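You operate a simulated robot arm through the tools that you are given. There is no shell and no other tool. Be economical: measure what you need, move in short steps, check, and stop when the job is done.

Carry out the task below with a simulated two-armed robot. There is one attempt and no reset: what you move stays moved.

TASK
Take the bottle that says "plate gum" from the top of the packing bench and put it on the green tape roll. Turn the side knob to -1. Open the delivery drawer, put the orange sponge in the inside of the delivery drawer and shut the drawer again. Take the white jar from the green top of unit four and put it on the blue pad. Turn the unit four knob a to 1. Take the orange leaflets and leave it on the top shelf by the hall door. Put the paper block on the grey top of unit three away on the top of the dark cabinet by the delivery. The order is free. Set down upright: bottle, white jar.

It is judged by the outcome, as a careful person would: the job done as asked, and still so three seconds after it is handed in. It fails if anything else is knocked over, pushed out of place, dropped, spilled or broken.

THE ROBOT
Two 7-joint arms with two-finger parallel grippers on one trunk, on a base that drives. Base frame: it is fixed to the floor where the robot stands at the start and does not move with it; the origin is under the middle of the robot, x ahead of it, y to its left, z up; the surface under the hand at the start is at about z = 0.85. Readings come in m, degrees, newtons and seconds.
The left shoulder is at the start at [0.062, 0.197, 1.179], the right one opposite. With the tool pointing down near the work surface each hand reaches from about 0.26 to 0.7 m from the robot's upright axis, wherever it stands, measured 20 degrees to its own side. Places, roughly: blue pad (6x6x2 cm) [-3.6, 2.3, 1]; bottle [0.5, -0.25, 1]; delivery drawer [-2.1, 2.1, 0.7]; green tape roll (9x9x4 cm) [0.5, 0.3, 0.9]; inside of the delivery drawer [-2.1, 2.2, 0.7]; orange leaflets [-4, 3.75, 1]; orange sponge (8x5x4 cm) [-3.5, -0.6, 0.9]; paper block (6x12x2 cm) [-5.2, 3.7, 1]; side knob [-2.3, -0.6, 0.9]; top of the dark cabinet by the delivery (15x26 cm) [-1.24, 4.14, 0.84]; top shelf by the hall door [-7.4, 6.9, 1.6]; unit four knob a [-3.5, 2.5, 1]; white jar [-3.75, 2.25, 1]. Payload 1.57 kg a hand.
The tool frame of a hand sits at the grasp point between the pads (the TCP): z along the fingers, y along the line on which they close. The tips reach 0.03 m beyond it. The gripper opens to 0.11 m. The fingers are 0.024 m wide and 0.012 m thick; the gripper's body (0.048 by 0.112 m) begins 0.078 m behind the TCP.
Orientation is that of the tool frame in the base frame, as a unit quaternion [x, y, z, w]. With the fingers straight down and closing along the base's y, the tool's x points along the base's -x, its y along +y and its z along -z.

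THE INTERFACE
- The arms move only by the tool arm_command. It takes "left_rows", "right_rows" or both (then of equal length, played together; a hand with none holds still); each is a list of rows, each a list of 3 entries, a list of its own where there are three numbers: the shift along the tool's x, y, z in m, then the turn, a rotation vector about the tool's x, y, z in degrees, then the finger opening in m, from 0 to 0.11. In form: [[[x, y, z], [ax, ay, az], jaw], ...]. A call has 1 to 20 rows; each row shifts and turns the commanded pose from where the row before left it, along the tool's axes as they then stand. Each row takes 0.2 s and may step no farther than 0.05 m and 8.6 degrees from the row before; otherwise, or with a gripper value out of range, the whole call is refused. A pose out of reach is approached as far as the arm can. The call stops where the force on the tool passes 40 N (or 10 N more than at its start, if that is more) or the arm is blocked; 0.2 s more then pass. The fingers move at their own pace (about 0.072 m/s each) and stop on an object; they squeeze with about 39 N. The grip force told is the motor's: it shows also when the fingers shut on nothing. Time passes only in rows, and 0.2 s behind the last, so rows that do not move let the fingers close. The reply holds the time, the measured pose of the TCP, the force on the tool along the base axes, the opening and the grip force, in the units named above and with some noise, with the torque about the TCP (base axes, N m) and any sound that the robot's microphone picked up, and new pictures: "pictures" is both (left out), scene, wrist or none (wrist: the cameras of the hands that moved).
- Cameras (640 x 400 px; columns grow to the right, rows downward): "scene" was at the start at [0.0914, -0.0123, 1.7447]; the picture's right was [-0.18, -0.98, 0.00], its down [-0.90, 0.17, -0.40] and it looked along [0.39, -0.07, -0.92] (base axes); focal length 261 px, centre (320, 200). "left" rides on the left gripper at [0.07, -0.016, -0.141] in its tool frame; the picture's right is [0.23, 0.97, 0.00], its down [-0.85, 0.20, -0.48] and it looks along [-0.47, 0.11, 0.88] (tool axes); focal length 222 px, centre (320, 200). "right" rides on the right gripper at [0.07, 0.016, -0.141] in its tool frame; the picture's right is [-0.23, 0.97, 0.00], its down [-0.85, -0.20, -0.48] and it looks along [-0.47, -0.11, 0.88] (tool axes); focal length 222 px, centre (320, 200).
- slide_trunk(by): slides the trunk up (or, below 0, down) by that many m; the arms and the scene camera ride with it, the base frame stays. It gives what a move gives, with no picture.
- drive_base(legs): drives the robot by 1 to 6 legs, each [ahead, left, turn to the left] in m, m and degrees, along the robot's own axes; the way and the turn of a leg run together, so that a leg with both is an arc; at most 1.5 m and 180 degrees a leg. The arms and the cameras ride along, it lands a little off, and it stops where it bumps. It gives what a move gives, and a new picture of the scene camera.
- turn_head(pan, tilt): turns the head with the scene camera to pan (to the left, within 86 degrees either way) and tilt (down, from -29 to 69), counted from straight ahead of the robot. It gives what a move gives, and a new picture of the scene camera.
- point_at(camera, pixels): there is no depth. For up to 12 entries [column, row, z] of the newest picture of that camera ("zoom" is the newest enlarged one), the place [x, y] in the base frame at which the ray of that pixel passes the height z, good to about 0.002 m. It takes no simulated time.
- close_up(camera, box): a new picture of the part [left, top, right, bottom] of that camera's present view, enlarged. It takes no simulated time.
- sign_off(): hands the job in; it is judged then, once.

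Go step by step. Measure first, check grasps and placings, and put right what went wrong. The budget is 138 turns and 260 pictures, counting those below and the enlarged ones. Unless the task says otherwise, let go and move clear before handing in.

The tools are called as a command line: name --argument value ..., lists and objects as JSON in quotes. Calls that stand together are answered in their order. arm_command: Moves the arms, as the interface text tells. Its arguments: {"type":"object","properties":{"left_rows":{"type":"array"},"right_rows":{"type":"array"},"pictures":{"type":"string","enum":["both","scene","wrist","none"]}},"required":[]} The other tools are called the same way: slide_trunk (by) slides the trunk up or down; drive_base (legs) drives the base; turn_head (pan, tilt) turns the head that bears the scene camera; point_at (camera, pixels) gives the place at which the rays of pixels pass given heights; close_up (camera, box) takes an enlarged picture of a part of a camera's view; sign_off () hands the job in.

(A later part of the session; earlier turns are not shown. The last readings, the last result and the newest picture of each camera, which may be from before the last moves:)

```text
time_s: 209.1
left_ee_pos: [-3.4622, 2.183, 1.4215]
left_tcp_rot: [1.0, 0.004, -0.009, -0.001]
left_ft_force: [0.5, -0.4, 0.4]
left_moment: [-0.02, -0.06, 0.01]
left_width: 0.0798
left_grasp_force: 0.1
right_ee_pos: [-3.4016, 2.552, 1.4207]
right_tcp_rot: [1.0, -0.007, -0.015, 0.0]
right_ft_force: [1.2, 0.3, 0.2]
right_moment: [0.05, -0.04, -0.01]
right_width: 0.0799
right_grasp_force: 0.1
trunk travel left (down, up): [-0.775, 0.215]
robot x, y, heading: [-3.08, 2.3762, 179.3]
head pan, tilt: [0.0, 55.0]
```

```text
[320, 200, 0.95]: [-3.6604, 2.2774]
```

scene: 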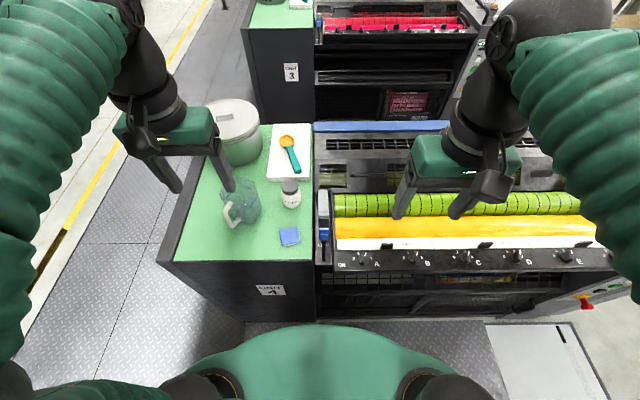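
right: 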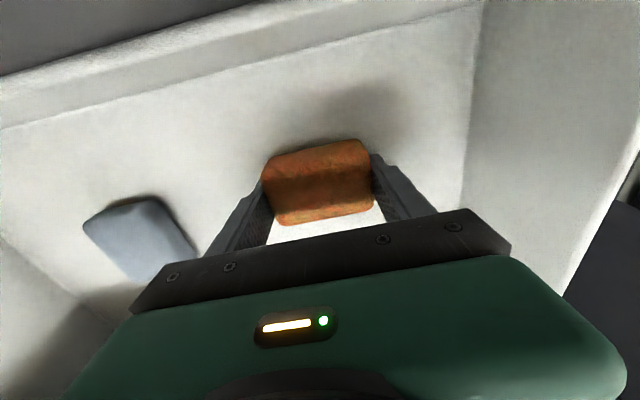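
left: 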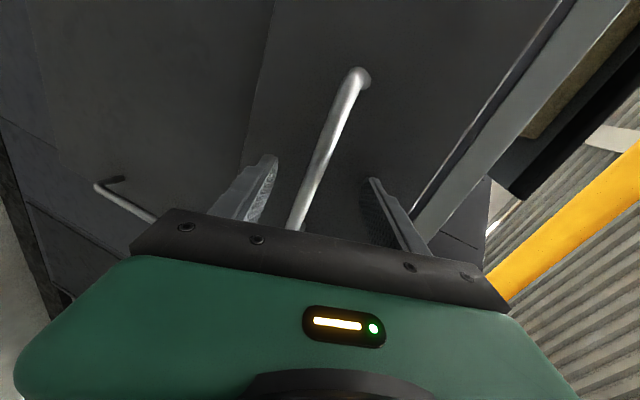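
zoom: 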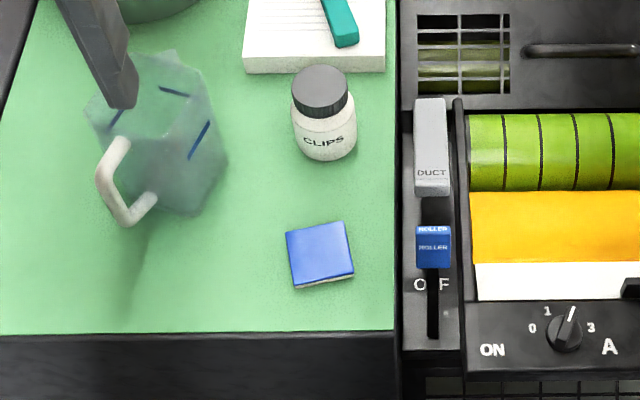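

The white jar ("CLIPS") stands at about (-3.735,2.28), pad at about (-3.585,2.28). I bring the left hand above the jar to measure from the wrist.

arm_command --left_rows '[[[-0.04, -0.02, 0], [0, 0, 0], 0.09], [[-0.04, -0.02, 0], [0, 0, 0], 0.09], [[-0.04, -0.02, 0.02], [0, 0, 0], 0.09], [[-0.035, -0.02, 0.025], [0, 0, 0], 0.09], [[-0.03, -0.015, 0.035], [0, 0, 0], 0.09], [[0, 0, 0.045], [0, 0, 0], 0.09], [[0, 0, 0.03], [0, 0, 0], 0.09]]' --pictures "both"

close_up --camera "left" --box '[220, 60, 440, 220]'

```text
time_s: 210.7
left_ee_pos: [-3.6498, 2.2715, 1.2688]
left_tcp_rot: [1.0, 0.004, -0.01, -0.002]
left_ft_force: [-0.1, -0.5, -0.3]
left_moment: [0.0, -0.01, 0.01]
left_width: 0.09
left_grasp_force: 0.1
right_ee_pos: [-3.4022, 2.5494, 1.421]
right_tcp_rot: [1.0, -0.006, -0.015, 0.0]
right_ft_force: [-0.3, -0.5, 1.0]
right_moment: [-0.03, -0.02, 0.01]
right_width: 0.0799
right_grasp_force: 0.1
trunk travel left (down, up): [-0.775, 0.215]
robot x, y, heading: [-3.0771, 2.3772, 178.9]
head pan, tilt: [0.0, 55.0]
```

scene: 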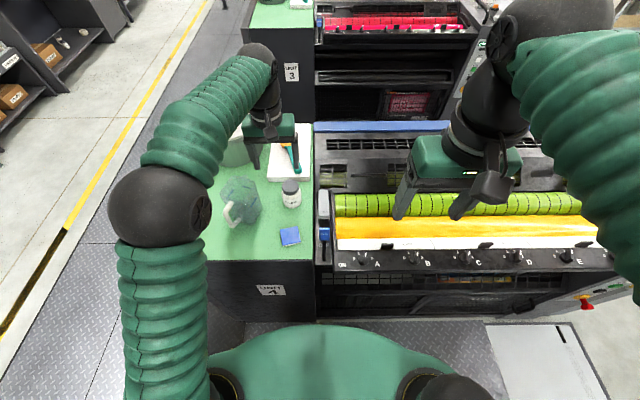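
left: 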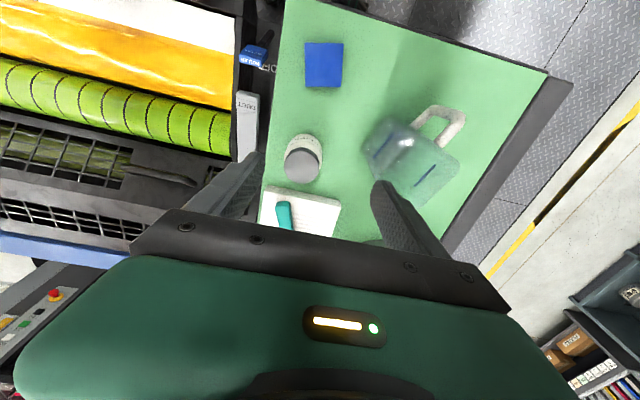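

```text
2.50 times, centred on (330, 140) of left
```

zoom: 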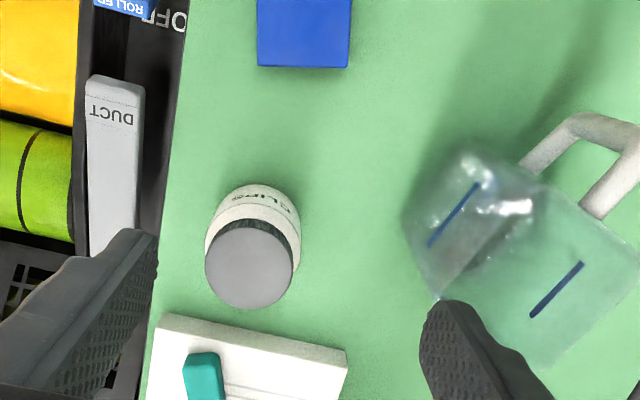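

I triangulate lid centre (249,264), jar base, and pad with the zoom and scene.

point_at --camera "zoom" --pixels '[[249, 264, 1.02], [249, 264, 1.04], [249, 264, 1.06], [255, 212, 0.95], [255, 212, 0.97], [205, 250, 1.0], [300, 240, 1.0], [180, 320, 0.98]]'

point_at --camera "left" --pixels '[[324, 63, 0.95], [324, 63, 0.97], [305, 42, 0.97], [342, 42, 0.97], [341, 85, 0.97], [306, 86, 0.97]]'

point_at --camera "scene" --pixels '[[290.5, 186, 1.02], [290.5, 186, 1.04], [290.5, 186, 1.06], [290, 236, 0.95], [290, 236, 0.97], [279, 230, 0.97], [298, 227, 0.97], [300, 242, 0.97], [282, 246, 0.97]]'

```text
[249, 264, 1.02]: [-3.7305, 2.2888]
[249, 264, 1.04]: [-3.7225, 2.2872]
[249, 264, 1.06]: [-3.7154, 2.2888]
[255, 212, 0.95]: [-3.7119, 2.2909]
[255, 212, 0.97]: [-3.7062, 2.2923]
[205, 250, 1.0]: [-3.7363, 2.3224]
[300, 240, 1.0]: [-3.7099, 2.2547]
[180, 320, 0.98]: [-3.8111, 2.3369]
```

```text
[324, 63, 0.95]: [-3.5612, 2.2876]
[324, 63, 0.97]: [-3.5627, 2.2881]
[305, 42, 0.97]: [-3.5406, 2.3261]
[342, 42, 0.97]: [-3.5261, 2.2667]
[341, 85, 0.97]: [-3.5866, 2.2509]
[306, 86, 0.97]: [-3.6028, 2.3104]
```

```text
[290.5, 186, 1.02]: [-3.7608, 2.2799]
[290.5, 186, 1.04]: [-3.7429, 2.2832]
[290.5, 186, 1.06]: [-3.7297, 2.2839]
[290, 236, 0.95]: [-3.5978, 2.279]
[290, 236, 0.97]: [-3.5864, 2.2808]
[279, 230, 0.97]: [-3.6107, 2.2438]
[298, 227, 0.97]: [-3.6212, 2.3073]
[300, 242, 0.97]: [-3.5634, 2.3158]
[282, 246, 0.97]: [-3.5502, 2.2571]
```

Triangulation gives jar (-3.703,2.287) with top about 1.09, pad (-3.565,2.287) top about 1.005. I go above the jar and check.

arm_command --left_rows '[[[-0.027, -0.008, 0], [0, 0, 0], 0.085], [[-0.026, -0.0075, 0.02], [0, 0, 0], 0.085], [[0, 0, 0.045], [0, 0, 0], 0.085], [[0, 0, 0.045], [0, 0, 0], 0.085], [[0, 0, 0.02], [0, 0, 0], 0.085], [[0, 0, 0], [0, 0, 0], 0.085]]' --pictures "wrist"

close_up --camera "left" --box '[200, 100, 440, 250]'

```text
time_s: 212.1
left_ee_pos: [-3.707, 2.2912, 1.1435]
left_tcp_rot: [1.0, 0.004, -0.009, -0.001]
left_ft_force: [0.8, 0.1, 0.3]
left_moment: [0.0, 0.03, 0.0]
left_width: 0.0854
left_grasp_force: 0.0
right_ee_pos: [-3.4025, 2.5507, 1.4216]
right_tcp_rot: [1.0, -0.006, -0.015, 0.0]
right_ft_force: [-0.3, 0.1, -0.8]
right_moment: [0.01, 0.0, 0.03]
right_width: 0.0801
right_grasp_force: 0.1
trunk travel left (down, up): [-0.775, 0.215]
robot x, y, heading: [-3.0785, 2.3748, 179.0]
head pan, tilt: [0.0, 55.0]
```

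left: 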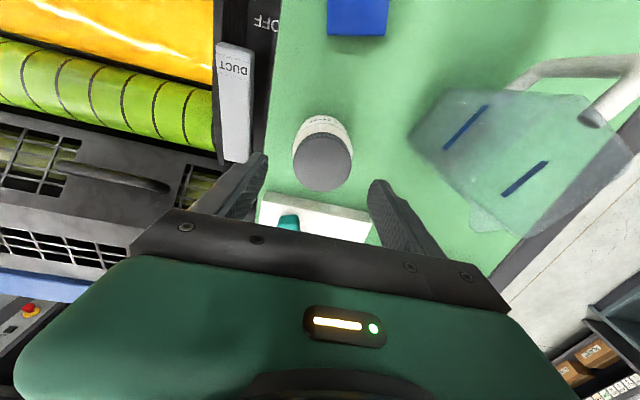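

```text
2.67 times, centred on (320, 175) of left
```

zoom: 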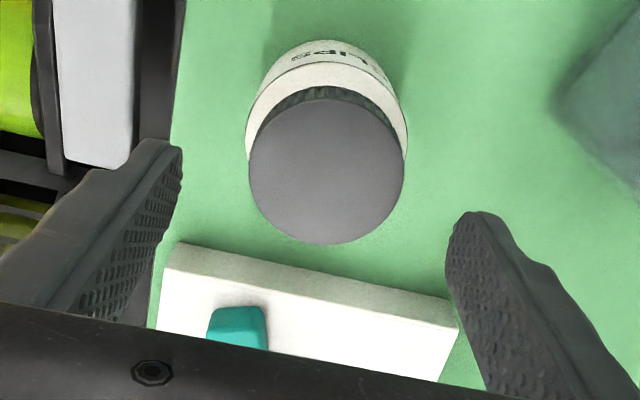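

I recompute the lid centre from this nearer view.

point_at --camera "left" --pixels '[[322.5, 164, 1.05], [322.5, 164, 1.07], [322.5, 164, 1.09], [293, 160, 1.07], [352, 163, 1.07]]'

```text
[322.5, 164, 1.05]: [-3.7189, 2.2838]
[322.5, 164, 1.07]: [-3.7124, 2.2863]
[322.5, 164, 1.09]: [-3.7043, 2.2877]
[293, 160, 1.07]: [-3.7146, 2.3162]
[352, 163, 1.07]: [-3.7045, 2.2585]
```

Lid centre about (-3.704,2.288). I descend to TCP 1.058 and close gently on the jar body.

arm_command --left_rows '[[[0.002, 0.003, 0.03], [0, 0, 0], 0.085], [[0, 0, 0.03], [0, 0, 0], 0.085], [[0, 0, 0.025], [0, 0, 0], 0.085], [[0, 0, 0], [0, 0, 0], 0.0], [[0, 0, 0], [0, 0, 0], 0.0], [[0, 0, 0], [0, 0, 0], 0.0]]' --pictures "both"

```text
time_s: 213.5
left_ee_pos: [-3.7082, 2.2887, 1.0554]
left_tcp_rot: [1.0, 0.005, -0.009, -0.001]
left_ft_force: [-0.2, -0.7, -0.3]
left_moment: [-0.11, 0.03, 0.01]
left_width: 0.0625
left_grasp_force: 39.2
right_ee_pos: [-3.4033, 2.5511, 1.4218]
right_tcp_rot: [1.0, -0.006, -0.015, 0.0]
right_ft_force: [0.0, -0.3, 0.6]
right_moment: [-0.05, 0.01, -0.01]
right_width: 0.0799
right_grasp_force: 0.1
trunk travel left (down, up): [-0.775, 0.215]
robot x, y, heading: [-3.0782, 2.3762, 179.5]
head pan, tilt: [0.0, 55.0]
```

scene: 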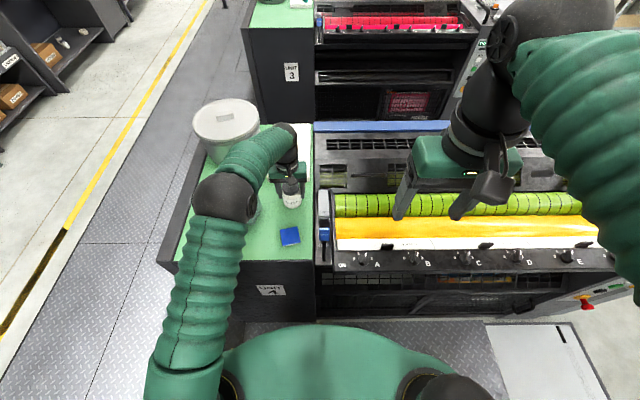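
left: 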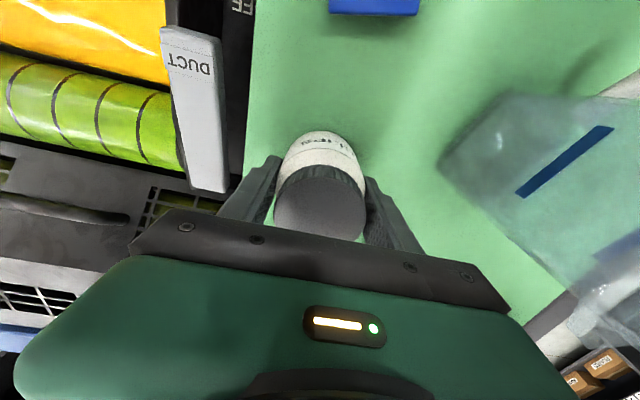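

Jar gripped at 0.0625. I lift 6 cm, move 10 cm toward the pad, and look.

arm_command --left_rows '[[[0, 0, -0.03], [0, 0, 0], 0.0], [[0, 0, -0.04], [0, 0, 0], 0.0], [[0.035, 0, 0], [0, 0, 0], 0.0], [[0.035, 0, 0], [0, 0, 0], 0.0], [[0.03, 0, 0], [0, 0, 0], 0.0], [[0, 0, 0], [0, 0, 0], 0.0]]' --pictures "both"

close_up --camera "left" --box '[220, 40, 440, 220]'

close_up --camera "scene" --box '[220, 170, 360, 270]'

```text
time_s: 214.9
left_ee_pos: [-3.6061, 2.2871, 1.1221]
left_tcp_rot: [1.0, 0.004, -0.008, -0.001]
left_ft_force: [-0.1, 0.1, -1.6]
left_moment: [-0.01, 0.02, -0.02]
left_width: 0.0623
left_grasp_force: 38.8
right_ee_pos: [-3.4039, 2.5502, 1.4207]
right_tcp_rot: [1.0, -0.006, -0.014, 0.0]
right_ft_force: [-0.8, 0.8, 0.1]
right_moment: [-0.01, -0.01, 0.01]
right_width: 0.08
right_grasp_force: 0.1
trunk travel left (down, up): [-0.775, 0.215]
robot x, y, heading: [-3.0746, 2.3757, 179.1]
head pan, tilt: [0.0, 55.0]
```

scene: 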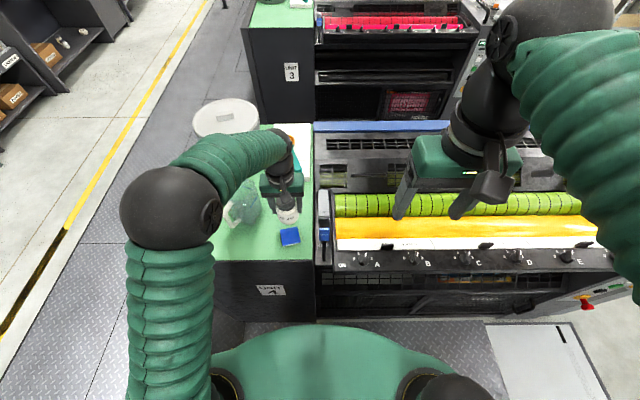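
left: 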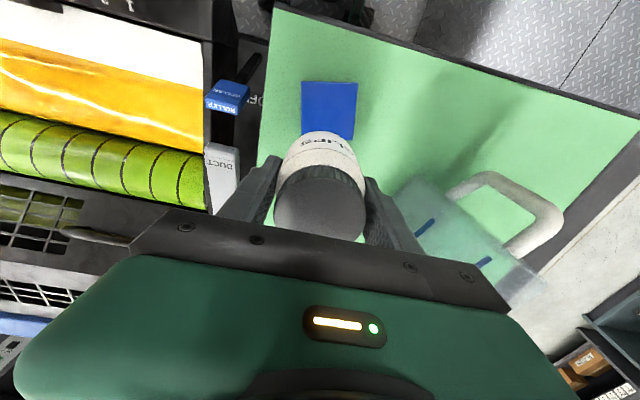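

```text
2.22 times, centred on (330, 130) of left
```

zoom: 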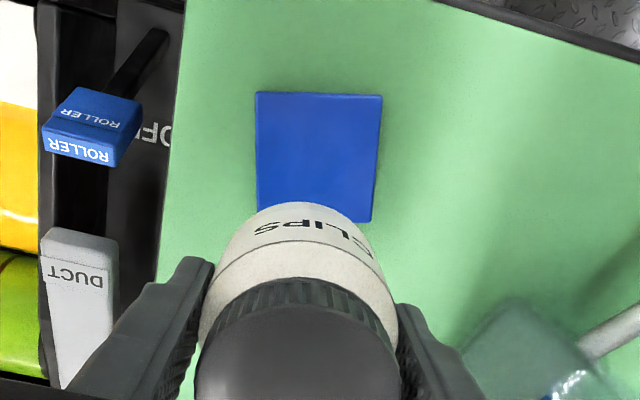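

```text
4.00 times, centred on (290, 220) of scene
```

zoom: 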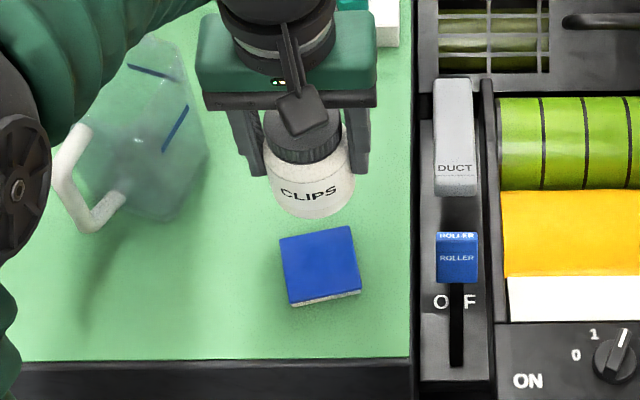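

I compute the pad centre from its corners in the left view at z 1.005 and from the scene view.

point_at --camera "left" --pixels '[[301, 81.5, 1.005], [358.5, 83.2, 1.005], [353, 140, 1.005], [328.5, 110, 1.005], [328.5, 110, 0.985]]'

point_at --camera "zoom" --pixels '[[279, 240, 1.005], [350, 226, 1.005], [361, 288, 1.005], [289, 303, 1.005], [320, 264, 1.005], [320, 264, 0.985]]'

```text
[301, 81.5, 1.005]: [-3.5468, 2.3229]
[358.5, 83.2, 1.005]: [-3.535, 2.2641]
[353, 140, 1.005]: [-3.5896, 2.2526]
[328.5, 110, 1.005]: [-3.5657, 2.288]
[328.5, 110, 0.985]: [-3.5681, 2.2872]
```

```text
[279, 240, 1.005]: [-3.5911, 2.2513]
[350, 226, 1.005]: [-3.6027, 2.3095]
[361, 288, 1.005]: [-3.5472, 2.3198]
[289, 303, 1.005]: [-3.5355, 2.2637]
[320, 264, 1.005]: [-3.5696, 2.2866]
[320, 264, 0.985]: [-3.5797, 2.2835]
```

Pad centre (-3.568,2.287). I move the jar above it and lower to contact (expected TCP about 1.076).

arm_command --left_rows '[[[0.036, 0, 0], [0, 0, 0], 0.0], [[0, 0, 0.02], [0, 0, 0], 0.0], [[0, 0, 0.01], [0, 0, 0], 0.0], [[0, 0, 0.005], [0, 0, 0], 0.0], [[0, 0, 0.004], [0, 0, 0], 0.0], [[0, 0, 0.004], [0, 0, 0], 0.0], [[0, 0, 0.004], [0, 0, 0], 0.0], [[0, 0, 0.004], [0, 0, 0], 0.0]]' --pictures "both"

close_up --camera "scene" --box '[220, 170, 360, 270]'

```text
time_s: 216.7
left_ee_pos: [-3.5684, 2.2898, 1.072]
left_tcp_rot: [1.0, 0.004, -0.01, -0.001]
left_ft_force: [0.2, -0.1, -1.0]
left_moment: [-0.03, 0.01, 0.02]
left_width: 0.0626
left_grasp_force: 39.1
right_ee_pos: [-3.402, 2.5524, 1.4214]
right_tcp_rot: [1.0, -0.006, -0.015, 0.0]
right_ft_force: [0.4, 0.7, -0.6]
right_moment: [0.01, -0.02, 0.0]
right_width: 0.08
right_grasp_force: 0.1
trunk travel left (down, up): [-0.775, 0.215]
robot x, y, heading: [-3.0807, 2.3782, 179.4]
head pan, tilt: [0.0, 55.0]
```

scene: 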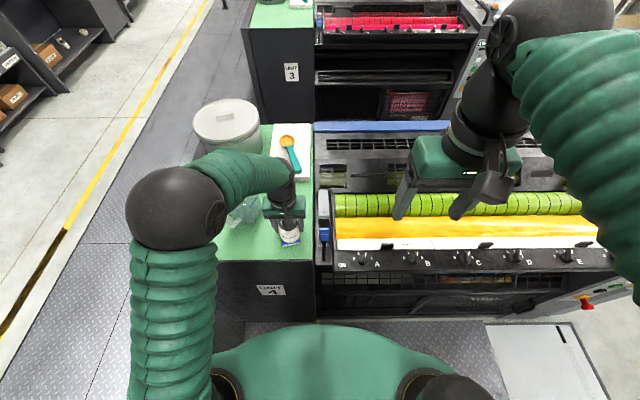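
left: 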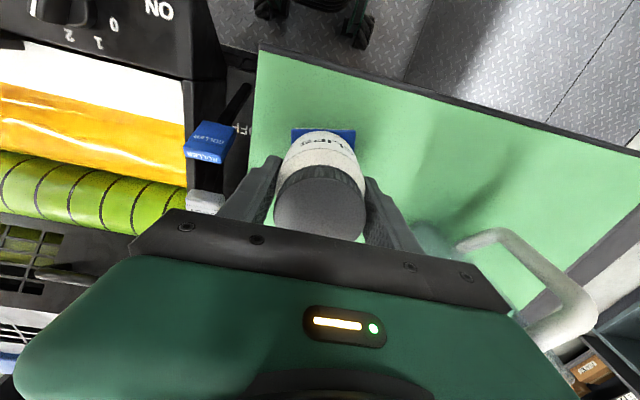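

```text
4.00 times, centred on (290, 220) of scene
```

zoom: 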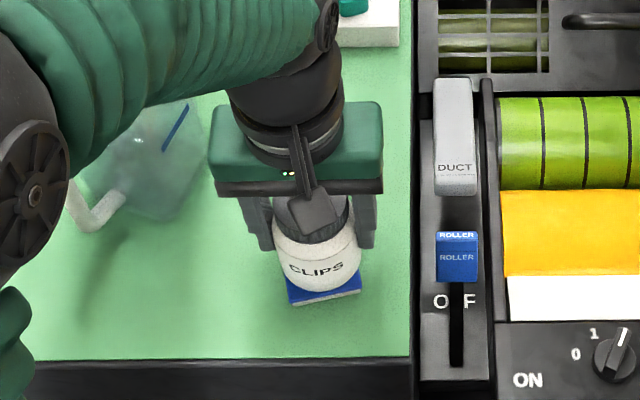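

Over the pad but not touching yet; I lower on in 2–3 mm steps.

arm_command --left_rows '[[[0, 0.002, 0.003], [0, 0, 0], 0.0], [[0, 0, 0.003], [0, 0, 0], 0.0], [[0, 0, 0.003], [0, 0, 0], 0.0], [[0, 0, 0.003], [0, 0, 0], 0.0], [[0, 0, 0.003], [0, 0, 0], 0.0], [[0, 0, 0.003], [0, 0, 0], 0.0]]' --pictures "wrist"

close_up --camera "scene" --box '[250, 190, 330, 250]'

```text
time_s: 217.8
left_ee_pos: [-3.5694, 2.287, 1.0659]
left_tcp_rot: [1.0, 0.005, -0.015, -0.002]
left_ft_force: [7.6, -1.7, 24.0]
left_moment: [-0.18, -0.53, 0.01]
left_width: 0.063
left_grasp_force: 39.2
right_ee_pos: [-3.3979, 2.5504, 1.4221]
right_tcp_rot: [1.0, -0.006, -0.016, 0.0]
right_ft_force: [0.4, -0.2, 0.8]
right_moment: [0.0, 0.0, -0.02]
right_width: 0.08
right_grasp_force: 0.0
trunk travel left (down, up): [-0.775, 0.215]
robot x, y, heading: [-3.08, 2.3748, 179.3]
head pan, tilt: [0.0, 55.0]
stopped in row 5 (left hand): the force on the tool passed its limit at 49 N (the readings are from after the stop); the commanded pose is now the measured one
```

left: 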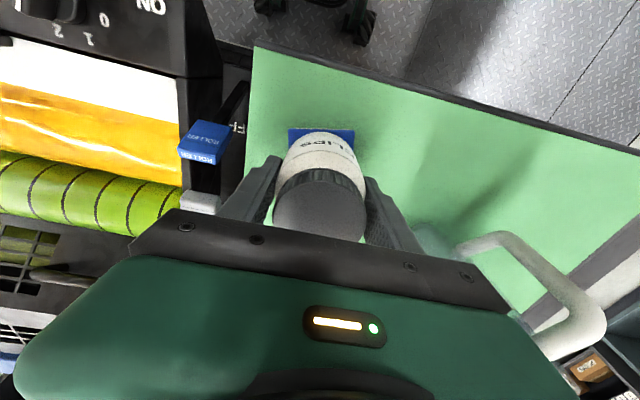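

```text
6.67 times, centred on (290, 220) of scene
```

zoom: 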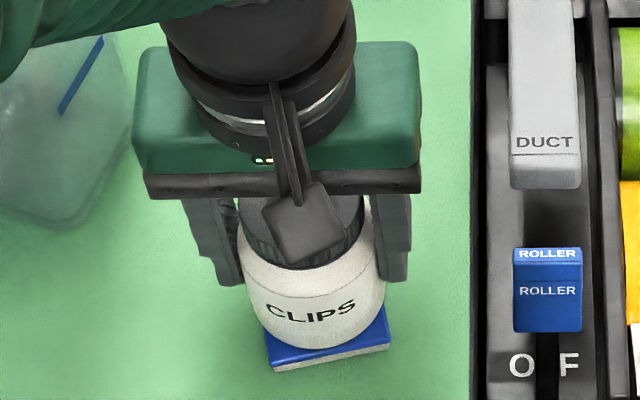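

Contact with the pad; the jar sits about 4 mm off centre. I lift slightly, nudge it, set down, release and rise.

arm_command --left_rows '[[[0, 0, -0.006], [0, 0, 0], 0.0], [[0.004, -0.004, 0], [0, 0, 0], 0.0], [[0, 0, 0.005], [0, 0, 0], 0.0], [[0, 0, 0.002], [0, 0, 0], 0.0], [[0, 0, 0], [0, 0, 0], 0.08], [[0, 0, 0], [0, 0, 0], 0.085], [[0, 0, -0.025], [0, 0, 0], 0.085], [[0, 0, -0.04], [0, 0, 0], 0.085], [[0, 0, -0.045], [0, 0, 0], 0.085], [[0, 0, -0.045], [0, 0, 0], 0.085], [[0.02, 0.04, -0.02], [0, 0, 0], 0.085], [[0.02, 0.04, -0.02], [0, 0, 0], 0.085], [[0.02, 0.04, -0.02], [0, 0, 0], 0.085]]' --pictures "both"

close_up --camera "scene" --box '[250, 190, 410, 290]'

```text
time_s: 220.6
left_ee_pos: [-3.5033, 2.1682, 1.2729]
left_tcp_rot: [1.0, 0.005, -0.014, -0.004]
left_ft_force: [0.4, 0.5, -0.3]
left_moment: [0.04, 0.02, 0.0]
left_width: 0.0846
left_grasp_force: 0.0
right_ee_pos: [-3.4011, 2.5484, 1.4212]
right_tcp_rot: [1.0, -0.006, -0.015, -0.002]
right_ft_force: [0.3, 0.3, -0.5]
right_moment: [0.03, 0.03, -0.02]
right_width: 0.08
right_grasp_force: 0.1
trunk travel left (down, up): [-0.775, 0.215]
robot x, y, heading: [-3.0801, 2.3795, 179.0]
head pan, tilt: [0.0, 55.0]
```

scene: 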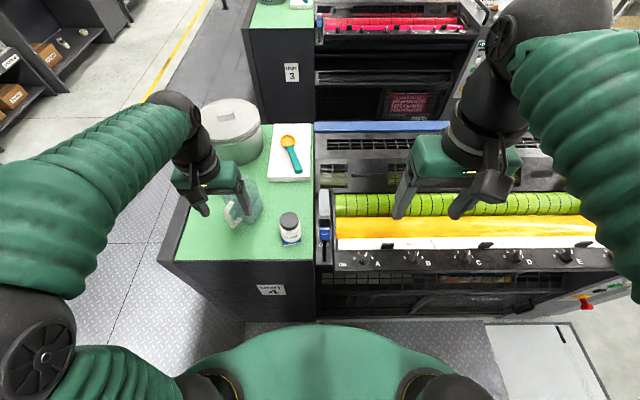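
left: 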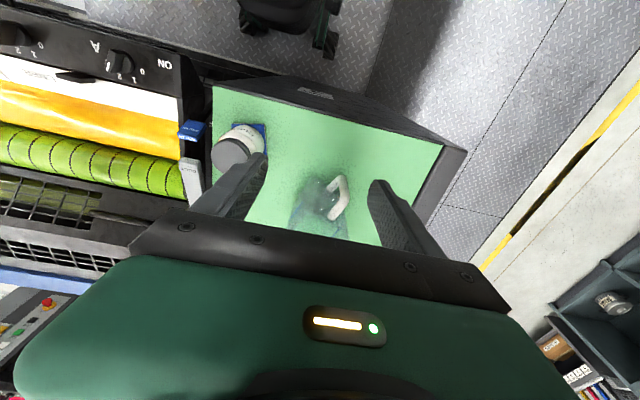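

```text
4.00 times, centred on (330, 240) of scene
```

zoom: 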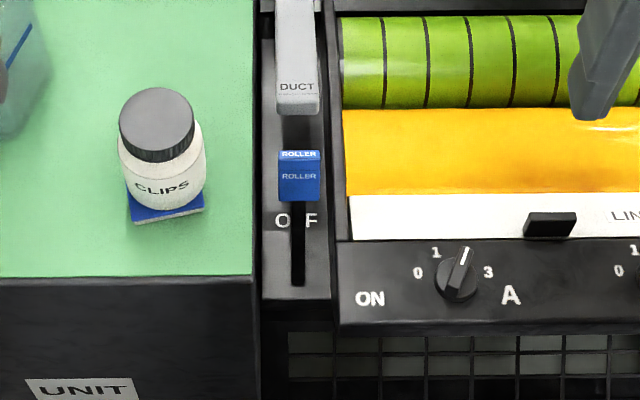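

The jar stands upright on the pad. Next knob A: its pointer is at 2 (hidden mark), marks 0,1,3 visible. I bring the right hand over it for a closer view.

arm_command --right_rows '[[[0, 0.01, 0.04], [0, 0, 0], 0.06], [[0, 0.01, 0.04], [0, 0, 0], 0.06], [[0, 0.01, 0.04], [0, 0, 0], 0.06], [[0, 0, 0.04], [0, 0, 0], 0.06], [[-0.02, 0, 0.03], [0, 0, 0], 0.06], [[0, 0, 0], [0, 0, 0], 0.06]]' --pictures "wrist"

close_up --camera "right" --box '[260, 80, 420, 200]'

```text
time_s: 222.0
left_ee_pos: [-3.5043, 2.1713, 1.2737]
left_tcp_rot: [1.0, 0.006, -0.013, -0.002]
left_ft_force: [0.4, -0.4, 0.9]
left_moment: [0.02, 0.02, 0.01]
left_width: 0.085
left_grasp_force: 0.0
right_ee_pos: [-3.4315, 2.5203, 1.2327]
right_tcp_rot: [1.0, -0.007, -0.015, 0.0]
right_ft_force: [-0.2, -0.4, -0.1]
right_moment: [-0.01, 0.03, -0.01]
right_width: 0.0599
right_grasp_force: 0.1
trunk travel left (down, up): [-0.775, 0.215]
robot x, y, heading: [-3.078, 2.375, 179.5]
head pan, tilt: [0.0, 55.0]
```

right: 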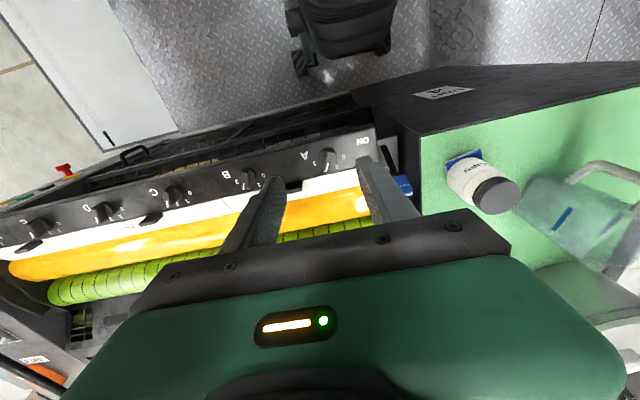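

```text
3.33 times, centred on (340, 140) of right
```

zoom: 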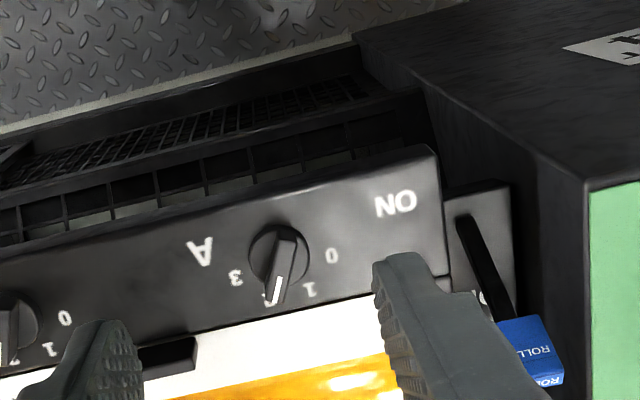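

Pointer shows 2 and mark 1 lies to the picture's right (toward -y). I triangulate the knob.

point_at --camera "zoom" --pixels '[[280, 252, 1.0], [280, 252, 1.03], [280, 252, 1.06], [330, 256, 1.02], [311, 290, 1.02], [237, 279, 1.02], [434, 148, 1.02], [275, 298, 1.02]]'

point_at --camera "scene" --pixels '[[364, 259, 1.0], [364, 259, 1.03], [364, 259, 1.06], [354.5, 258, 1.02], [359, 253, 1.02], [372, 258, 1.02], [335, 272, 1.02]]'

```text
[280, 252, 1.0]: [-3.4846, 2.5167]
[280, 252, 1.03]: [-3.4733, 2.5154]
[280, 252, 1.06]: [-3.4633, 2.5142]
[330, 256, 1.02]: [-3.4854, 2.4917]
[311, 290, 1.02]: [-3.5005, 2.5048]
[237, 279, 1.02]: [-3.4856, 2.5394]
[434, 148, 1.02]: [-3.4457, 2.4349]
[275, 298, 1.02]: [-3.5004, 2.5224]
```

```text
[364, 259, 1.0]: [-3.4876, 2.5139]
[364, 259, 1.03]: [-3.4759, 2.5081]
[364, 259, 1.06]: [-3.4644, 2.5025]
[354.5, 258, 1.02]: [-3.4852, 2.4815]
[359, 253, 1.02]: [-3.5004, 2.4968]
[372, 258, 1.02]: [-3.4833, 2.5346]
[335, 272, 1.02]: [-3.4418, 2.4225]
```

Knob A is at about (-3.486,2.516), top near 1.0. I go closer for precise angles.

arm_command --right_rows '[[[-0.01, 0.003, 0.04], [0, 0, 0], 0.05], [[-0.01, 0.002, 0.04], [0, 0, 0], 0.05], [[-0.01, 0, 0.04], [0, 0, 0], 0.05], [[0, 0, 0], [0, 0, 0], 0.05]]' --pictures "wrist"

close_up --camera "right" --box '[260, 100, 380, 200]'

```text
time_s: 223.0
left_ee_pos: [-3.5045, 2.171, 1.2734]
left_tcp_rot: [1.0, 0.005, -0.012, -0.002]
left_ft_force: [-0.1, 0.9, 0.5]
left_moment: [-0.02, -0.02, 0.0]
left_width: 0.0848
left_grasp_force: 0.1
right_ee_pos: [-3.4628, 2.5154, 1.1117]
right_tcp_rot: [1.0, -0.006, -0.015, 0.0]
right_ft_force: [0.3, 1.0, -0.7]
right_moment: [-0.02, 0.02, -0.04]
right_width: 0.0501
right_grasp_force: 0.0
trunk travel left (down, up): [-0.775, 0.215]
robot x, y, heading: [-3.0807, 2.3783, 179.4]
head pan, tilt: [0.0, 55.0]
```

right: 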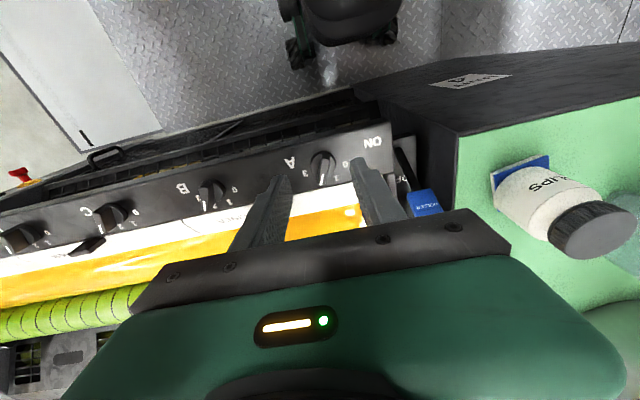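

```text
4.00 times, centred on (320, 150) of right
```

zoom: 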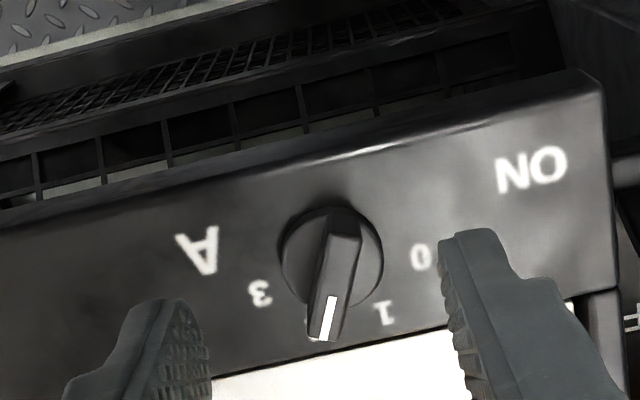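

I convert knob centre, pointer line and labels to base coordinates to get the angles.

point_at --camera "zoom" --pixels '[[332, 255, 0.98], [421, 256, 0.975], [385, 313, 0.975], [260, 291, 0.975], [343, 240, 1.0], [334, 298, 1.0], [325, 337, 1.0], [602, 85, 0.975], [284, 255, 0.98], [382, 255, 0.98]]'

```text
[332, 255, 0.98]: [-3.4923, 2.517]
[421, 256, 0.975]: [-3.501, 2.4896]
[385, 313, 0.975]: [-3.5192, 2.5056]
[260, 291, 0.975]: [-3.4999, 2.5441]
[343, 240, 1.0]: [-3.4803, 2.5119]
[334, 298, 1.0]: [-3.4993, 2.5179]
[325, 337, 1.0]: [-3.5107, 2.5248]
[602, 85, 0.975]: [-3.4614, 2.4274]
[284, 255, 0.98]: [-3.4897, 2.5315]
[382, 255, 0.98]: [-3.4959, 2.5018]
```

Labels fit a circle about (-3.492,2.517) with 48° between positions; the pointer is at 2 and must turn 48° counter-clockwise from above. I align the hand with the wing (+23°), centre it, and lower to TCP 1.025.

arm_command --right_rows '[[[-0.029, -0.001, 0], [0, 0, 0], 0.05], [[0, 0, 0], [0, 0, 7.7], 0.05], [[0, 0, 0], [0, 0, 7.7], 0.05], [[0, 0, 0.03], [0, 0, 7.6], 0.05], [[0, 0, 0.03], [0, 0, 0], 0.05], [[0, 0, 0.025], [0, 0, 0], 0.05], [[0, 0, 0], [0, 0, 0], 0.05]]' --pictures "wrist"

close_up --camera "right" --box '[240, 100, 400, 220]'

```text
time_s: 224.6
left_ee_pos: [-3.5033, 2.1708, 1.2747]
left_tcp_rot: [1.0, 0.005, -0.014, -0.001]
left_ft_force: [-0.1, -0.4, 0.4]
left_moment: [0.01, 0.0, -0.03]
left_width: 0.0849
left_grasp_force: 0.0
right_ee_pos: [-3.4954, 2.5187, 1.0278]
right_tcp_rot: [0.979, -0.206, -0.014, 0.004]
right_ft_force: [0.4, -0.2, -0.1]
right_moment: [-0.01, -0.01, 0.0]
right_width: 0.0501
right_grasp_force: 0.0
trunk travel left (down, up): [-0.775, 0.215]
robot x, y, heading: [-3.0759, 2.3768, 179.3]
head pan, tilt: [0.0, 55.0]
```

right: 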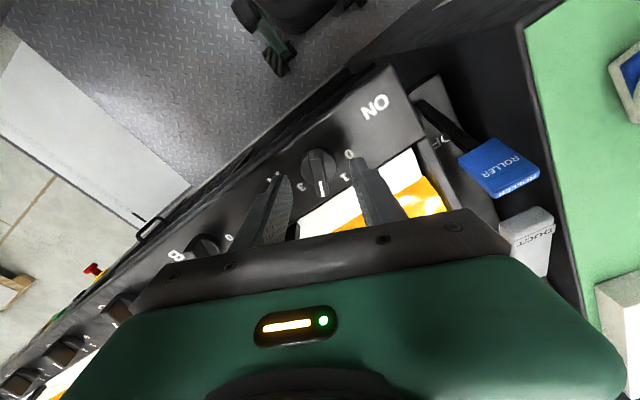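

```text
3.33 times, centred on (320, 160) of right
```

zoom: 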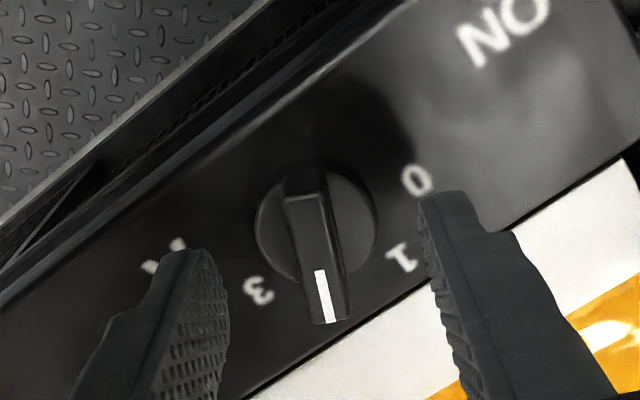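

I check the centre in this view: knob disc centre (315,228), wing from (300,170) to (325,322).

point_at --camera "zoom" --pixels '[[315, 230, 0.97], [315, 230, 0.99], [315, 230, 1.01], [316, 245, 1.0], [415, 181, 0.97], [402, 257, 0.97], [258, 291, 0.97], [327, 320, 1.0], [303, 175, 1.0]]'

```text
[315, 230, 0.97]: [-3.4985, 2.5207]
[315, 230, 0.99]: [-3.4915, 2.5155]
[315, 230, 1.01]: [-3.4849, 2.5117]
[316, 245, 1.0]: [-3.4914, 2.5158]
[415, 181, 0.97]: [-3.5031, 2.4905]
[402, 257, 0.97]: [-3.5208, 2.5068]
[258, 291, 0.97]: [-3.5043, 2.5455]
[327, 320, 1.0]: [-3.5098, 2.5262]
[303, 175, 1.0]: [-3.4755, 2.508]
```

Centre (-3.493,2.5175) matches within 2 mm; panel z≈0.973. I lower to TCP 1.014 and close.

arm_command --right_rows '[[[0.002, 0, 0.007], [0, 0, 0], 0.05], [[0, 0, 0.006], [0, 0, 0], 0.05], [[0, 0, 0], [0, 0, 0], 0.0], [[0, 0, 0], [0, 0, 0], 0.0], [[0, 0, 0], [0, 0, 0], 0.0]]' --pictures "wrist"

close_up --camera "right" --box '[240, 100, 400, 220]'

```text
time_s: 225.8
left_ee_pos: [-3.5054, 2.1711, 1.2733]
left_tcp_rot: [1.0, 0.006, -0.014, -0.001]
left_ft_force: [0.5, 0.8, 1.0]
left_moment: [0.0, -0.01, 0.02]
left_width: 0.085
left_grasp_force: 0.0
right_ee_pos: [-3.4919, 2.5176, 1.016]
right_tcp_rot: [0.979, -0.206, -0.014, 0.002]
right_ft_force: [2.5, 4.0, 0.2]
right_moment: [0.65, 0.09, -0.06]
right_width: 0.0112
right_grasp_force: 29.0
trunk travel left (down, up): [-0.775, 0.215]
robot x, y, heading: [-3.0744, 2.373, 179.0]
head pan, tilt: [0.0, 55.0]
```

right: 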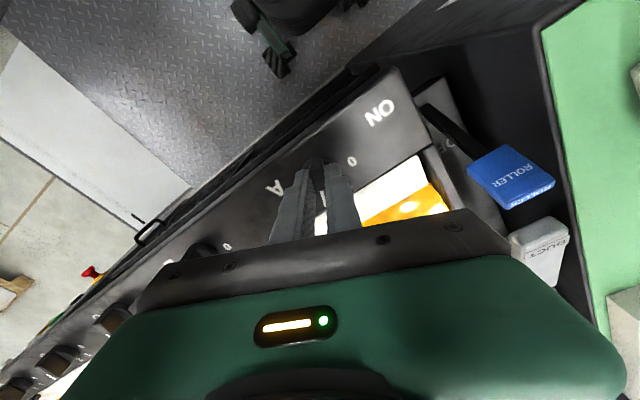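

```text
3.33 times, centred on (320, 160) of right
```

zoom: 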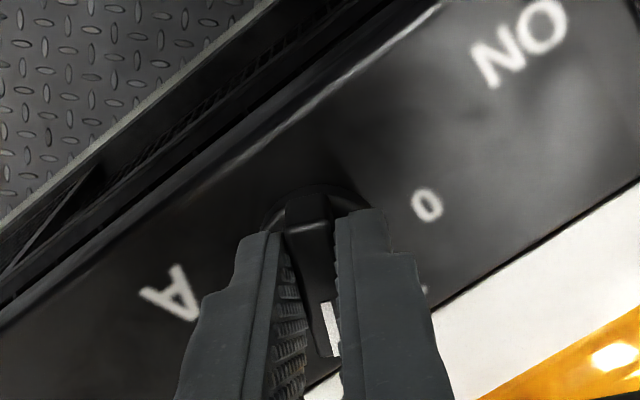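

It grips the wing (0.011 m). I rotate 48° counter-clockwise from above.

arm_command --right_rows '[[[0, 0, 0], [0, 0, -8], 0.0], [[0, 0, 0], [0, 0, -8], 0.0], [[0, 0, 0], [0, 0, -8], 0.0], [[0, 0, 0], [0, 0, -8], 0.0], [[0, 0, 0], [0, 0, -8], 0.0], [[0, 0, 0], [0, 0, -8], 0.0], [[0, 0, 0], [0, 0, 0], 0.0]]' --pictures "none"

arm_command --right_rows '[[[0, 0, 0], [0, 0, 0], 0.05], [[0, 0, 0], [0, 0, 0], 0.05], [[0, 0, -0.03], [0, 0, 0], 0.05], [[0, 0, -0.04], [0, 0, 8], 0.05], [[0, 0, -0.03], [0, 0, 8], 0.05], [[0.03, 0, 0], [0, 0, 8], 0.05], [[0, 0, 0], [0, 0, 1], 0.05]]' --pictures "both"

close_up --camera "right" --box '[260, 80, 380, 180]'

close_up --camera "scene" --box '[320, 210, 420, 290]'

```text
time_s: 227.4
left_ee_pos: [-3.5038, 2.1742, 1.2738]
left_tcp_rot: [1.0, 0.005, -0.013, 0.001]
left_ft_force: [0.0, 1.2, -0.1]
left_moment: [0.0, 0.02, 0.0]
left_width: 0.0851
left_grasp_force: 0.1
right_ee_pos: [-3.491, 2.5204, 1.0145]
right_tcp_rot: [0.977, 0.21, -0.016, -0.001]
right_ft_force: [5.0, 16.1, 9.3]
right_moment: [-0.3, 0.31, -0.04]
right_width: 0.0111
right_grasp_force: 28.8
trunk travel left (down, up): [-0.775, 0.215]
robot x, y, heading: [-3.0792, 2.3768, 179.2]
head pan, tilt: [0.0, 55.0]
```

```text
time_s: 229.0
left_ee_pos: [-3.5049, 2.1714, 1.2742]
left_tcp_rot: [1.0, 0.006, -0.013, -0.002]
left_ft_force: [0.7, 0.1, 0.0]
left_moment: [0.01, 0.04, 0.02]
left_width: 0.0849
left_grasp_force: 0.2
right_ee_pos: [-3.4605, 2.5198, 1.1141]
right_tcp_rot: [1.0, -0.007, -0.014, 0.0]
right_ft_force: [-0.5, -0.8, 0.6]
right_moment: [-0.01, -0.04, -0.01]
right_width: 0.0502
right_grasp_force: 0.1
trunk travel left (down, up): [-0.775, 0.215]
robot x, y, heading: [-3.0782, 2.3769, 179.3]
head pan, tilt: [0.0, 55.0]
```

scene: 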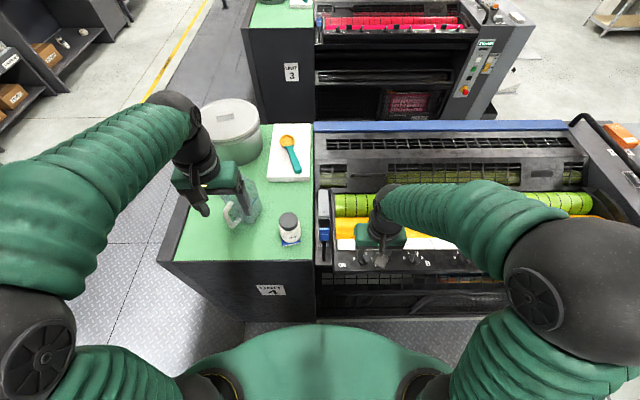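
right: 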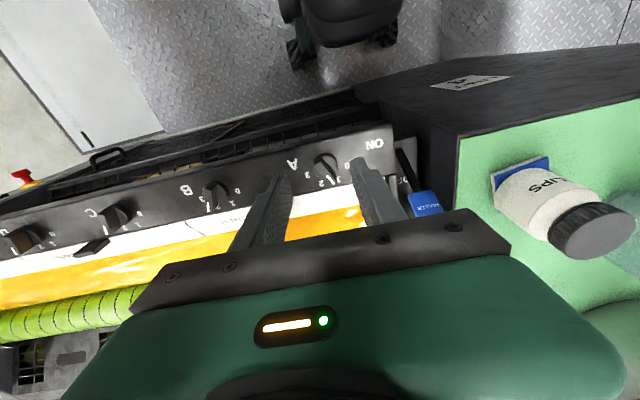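

```text
4.00 times, centred on (320, 130) of right
```

zoom: 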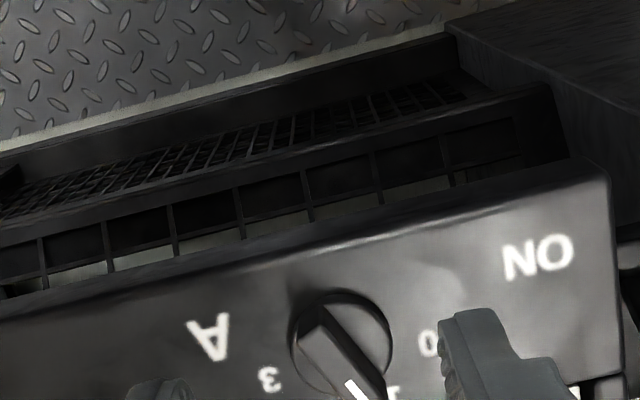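

```text
5.00 times, centred on (370, 250) of scene
```

zoom: 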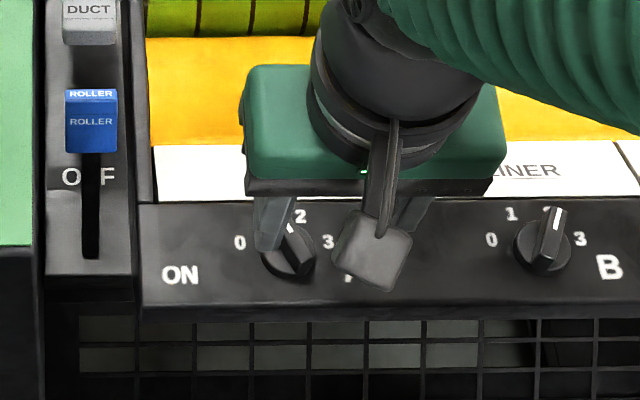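

The pointer seems on 1; I raise the right hand away and verify, then look right (+y) for the route.

arm_command --right_rows '[[[0.02, 0, -0.045], [0, 0, 0], 0.08], [[0.02, 0, -0.045], [0, 0, 0], 0.08], [[0.02, 0, -0.045], [0, 0, 0], 0.08], [[0, -0.02, -0.045], [0, 0, 0], 0.08], [[0, -0.04, -0.03], [0, 0, 0], 0.08], [[0, -0.04, -0.03], [0, 0, 0], 0.08]]' --left_rows '[[[0.02, 0, -0.03], [0, 0, 0], 0.08], [[0.02, 0, -0.03], [0, 0, 0], 0.08], [[0, 0, -0.03], [0, 0, 0], 0.08], [[0, 0, -0.03], [0, 0, 0], 0.08], [[0, 0, -0.02], [0, 0, 0], 0.08], [[0, 0, 0], [0, 0, 0], 0.08]]' --pictures "scene"

close_up --camera "scene" --box '[320, 220, 420, 290]'

turn_head --pan -75 --tilt 40

```text
time_s: 230.4
left_ee_pos: [-3.4593, 2.1714, 1.4121]
left_tcp_rot: [1.0, 0.004, -0.013, -0.001]
left_ft_force: [-0.2, -0.5, 0.5]
left_moment: [0.01, 0.02, 0.01]
left_width: 0.0798
left_grasp_force: 0.0
right_ee_pos: [-3.3934, 2.6213, 1.3503]
right_tcp_rot: [1.0, -0.006, -0.014, 0.001]
right_ft_force: [-0.2, 0.3, 0.1]
right_moment: [0.0, 0.04, -0.02]
right_width: 0.0798
right_grasp_force: 0.2
right hand out of reach, approached as far as the arm can: row 5
trunk travel left (down, up): [-0.775, 0.215]
robot x, y, heading: [-3.0773, 2.3776, 179.2]
head pan, tilt: [0.0, 55.0]
```

scene: 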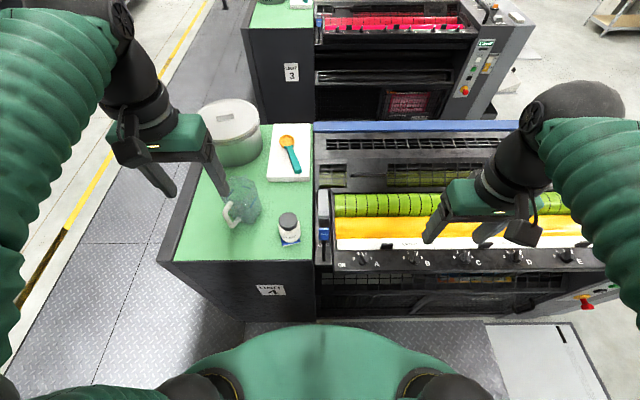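

```text
5.71 times, centred on (370, 255) of scene
```

zoom: 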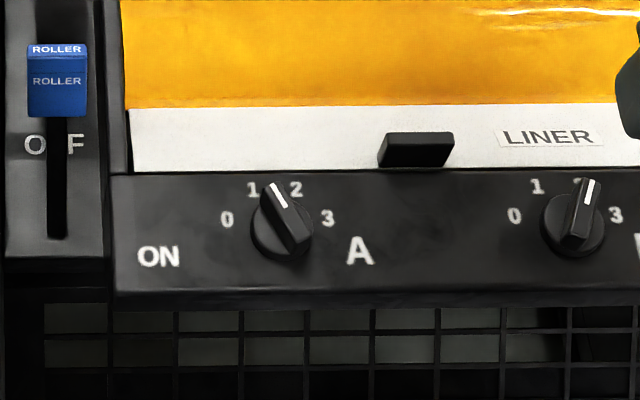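

```text
time_s: 231.9
left_ee_pos: [-3.4594, 2.1692, 1.412]
left_tcp_rot: [1.0, 0.006, -0.013, -0.002]
left_ft_force: [0.3, 0.6, 0.0]
left_moment: [0.02, 0.01, -0.03]
left_width: 0.0798
left_grasp_force: 0.1
right_ee_pos: [-3.3933, 2.621, 1.3491]
right_tcp_rot: [1.0, -0.006, -0.015, 0.001]
right_ft_force: [-0.5, -0.6, 0.3]
right_moment: [0.02, 0.0, 0.01]
right_width: 0.0799
right_grasp_force: 0.0
trunk travel left (down, up): [-0.775, 0.215]
robot x, y, heading: [-3.0802, 2.3792, 179.2]
head pan, tilt: [-75.0, 40.0]
```

scene: 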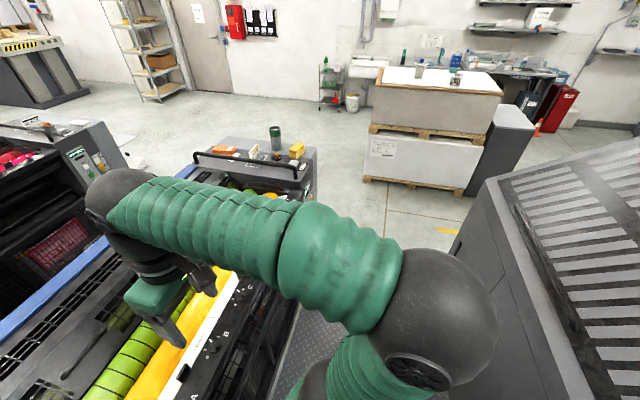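

Knob A's line now points near 1. I verify the angle numerically against untouched knob B (at 2) in the zoom.

point_at --camera "zoom" --pixels '[[275, 186, 1.0], [286, 207, 1.0], [302, 243, 1.0], [591, 180, 1.0], [586, 203, 1.0], [576, 243, 1.0], [252, 189, 0.973], [296, 188, 0.973], [227, 219, 0.973], [328, 218, 0.973]]'

```text
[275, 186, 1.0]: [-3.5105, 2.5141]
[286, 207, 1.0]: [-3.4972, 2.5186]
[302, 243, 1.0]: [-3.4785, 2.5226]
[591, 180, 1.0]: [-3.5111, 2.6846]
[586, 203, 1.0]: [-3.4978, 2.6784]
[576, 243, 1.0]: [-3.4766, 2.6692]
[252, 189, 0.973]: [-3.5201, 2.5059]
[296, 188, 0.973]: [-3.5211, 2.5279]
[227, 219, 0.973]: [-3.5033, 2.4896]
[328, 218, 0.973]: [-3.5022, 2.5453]
```

Knob A stands at about 15° versus 23.5° for mark 1, so it slipped about 8°. I go back, realign to the wing and turn it a bit further.

arm_command --right_rows '[[[-0.033, 0.034, 0], [0, 0, 0], 0.05], [[-0.033, 0.034, 0], [0, 0, 0], 0.05], [[-0.033, 0.035, 0], [0, 0, 0], 0.05], [[0, 0, 0.046], [0, 0, -7], 0.05], [[0, 0, 0.046], [0, 0, -7], 0.05], [[0, 0, 0.046], [0, 0, 0], 0.05], [[0, 0, 0.046], [0, 0, 0], 0.05], [[0, 0, 0.046], [0, 0, 0], 0.05], [[0, 0, 0.046], [0, 0, 0], 0.05], [[0, 0, 0], [0, 0, 0], 0.05]]' --pictures "none"

```text
time_s: 234.1
left_ee_pos: [-3.4588, 2.1684, 1.4126]
left_tcp_rot: [1.0, 0.006, -0.012, -0.001]
left_ft_force: [0.0, 0.5, 0.0]
left_moment: [0.02, 0.02, -0.03]
left_width: 0.08
left_grasp_force: 0.0
right_ee_pos: [-3.5008, 2.5199, 1.0787]
right_tcp_rot: [0.993, 0.116, -0.015, -0.002]
right_ft_force: [-0.2, -0.4, -0.5]
right_moment: [0.01, 0.0, -0.03]
right_width: 0.0501
right_grasp_force: 0.1
trunk travel left (down, up): [-0.775, 0.215]
robot x, y, heading: [-3.0749, 2.3738, 179.2]
head pan, tilt: [-75.0, 40.0]
```

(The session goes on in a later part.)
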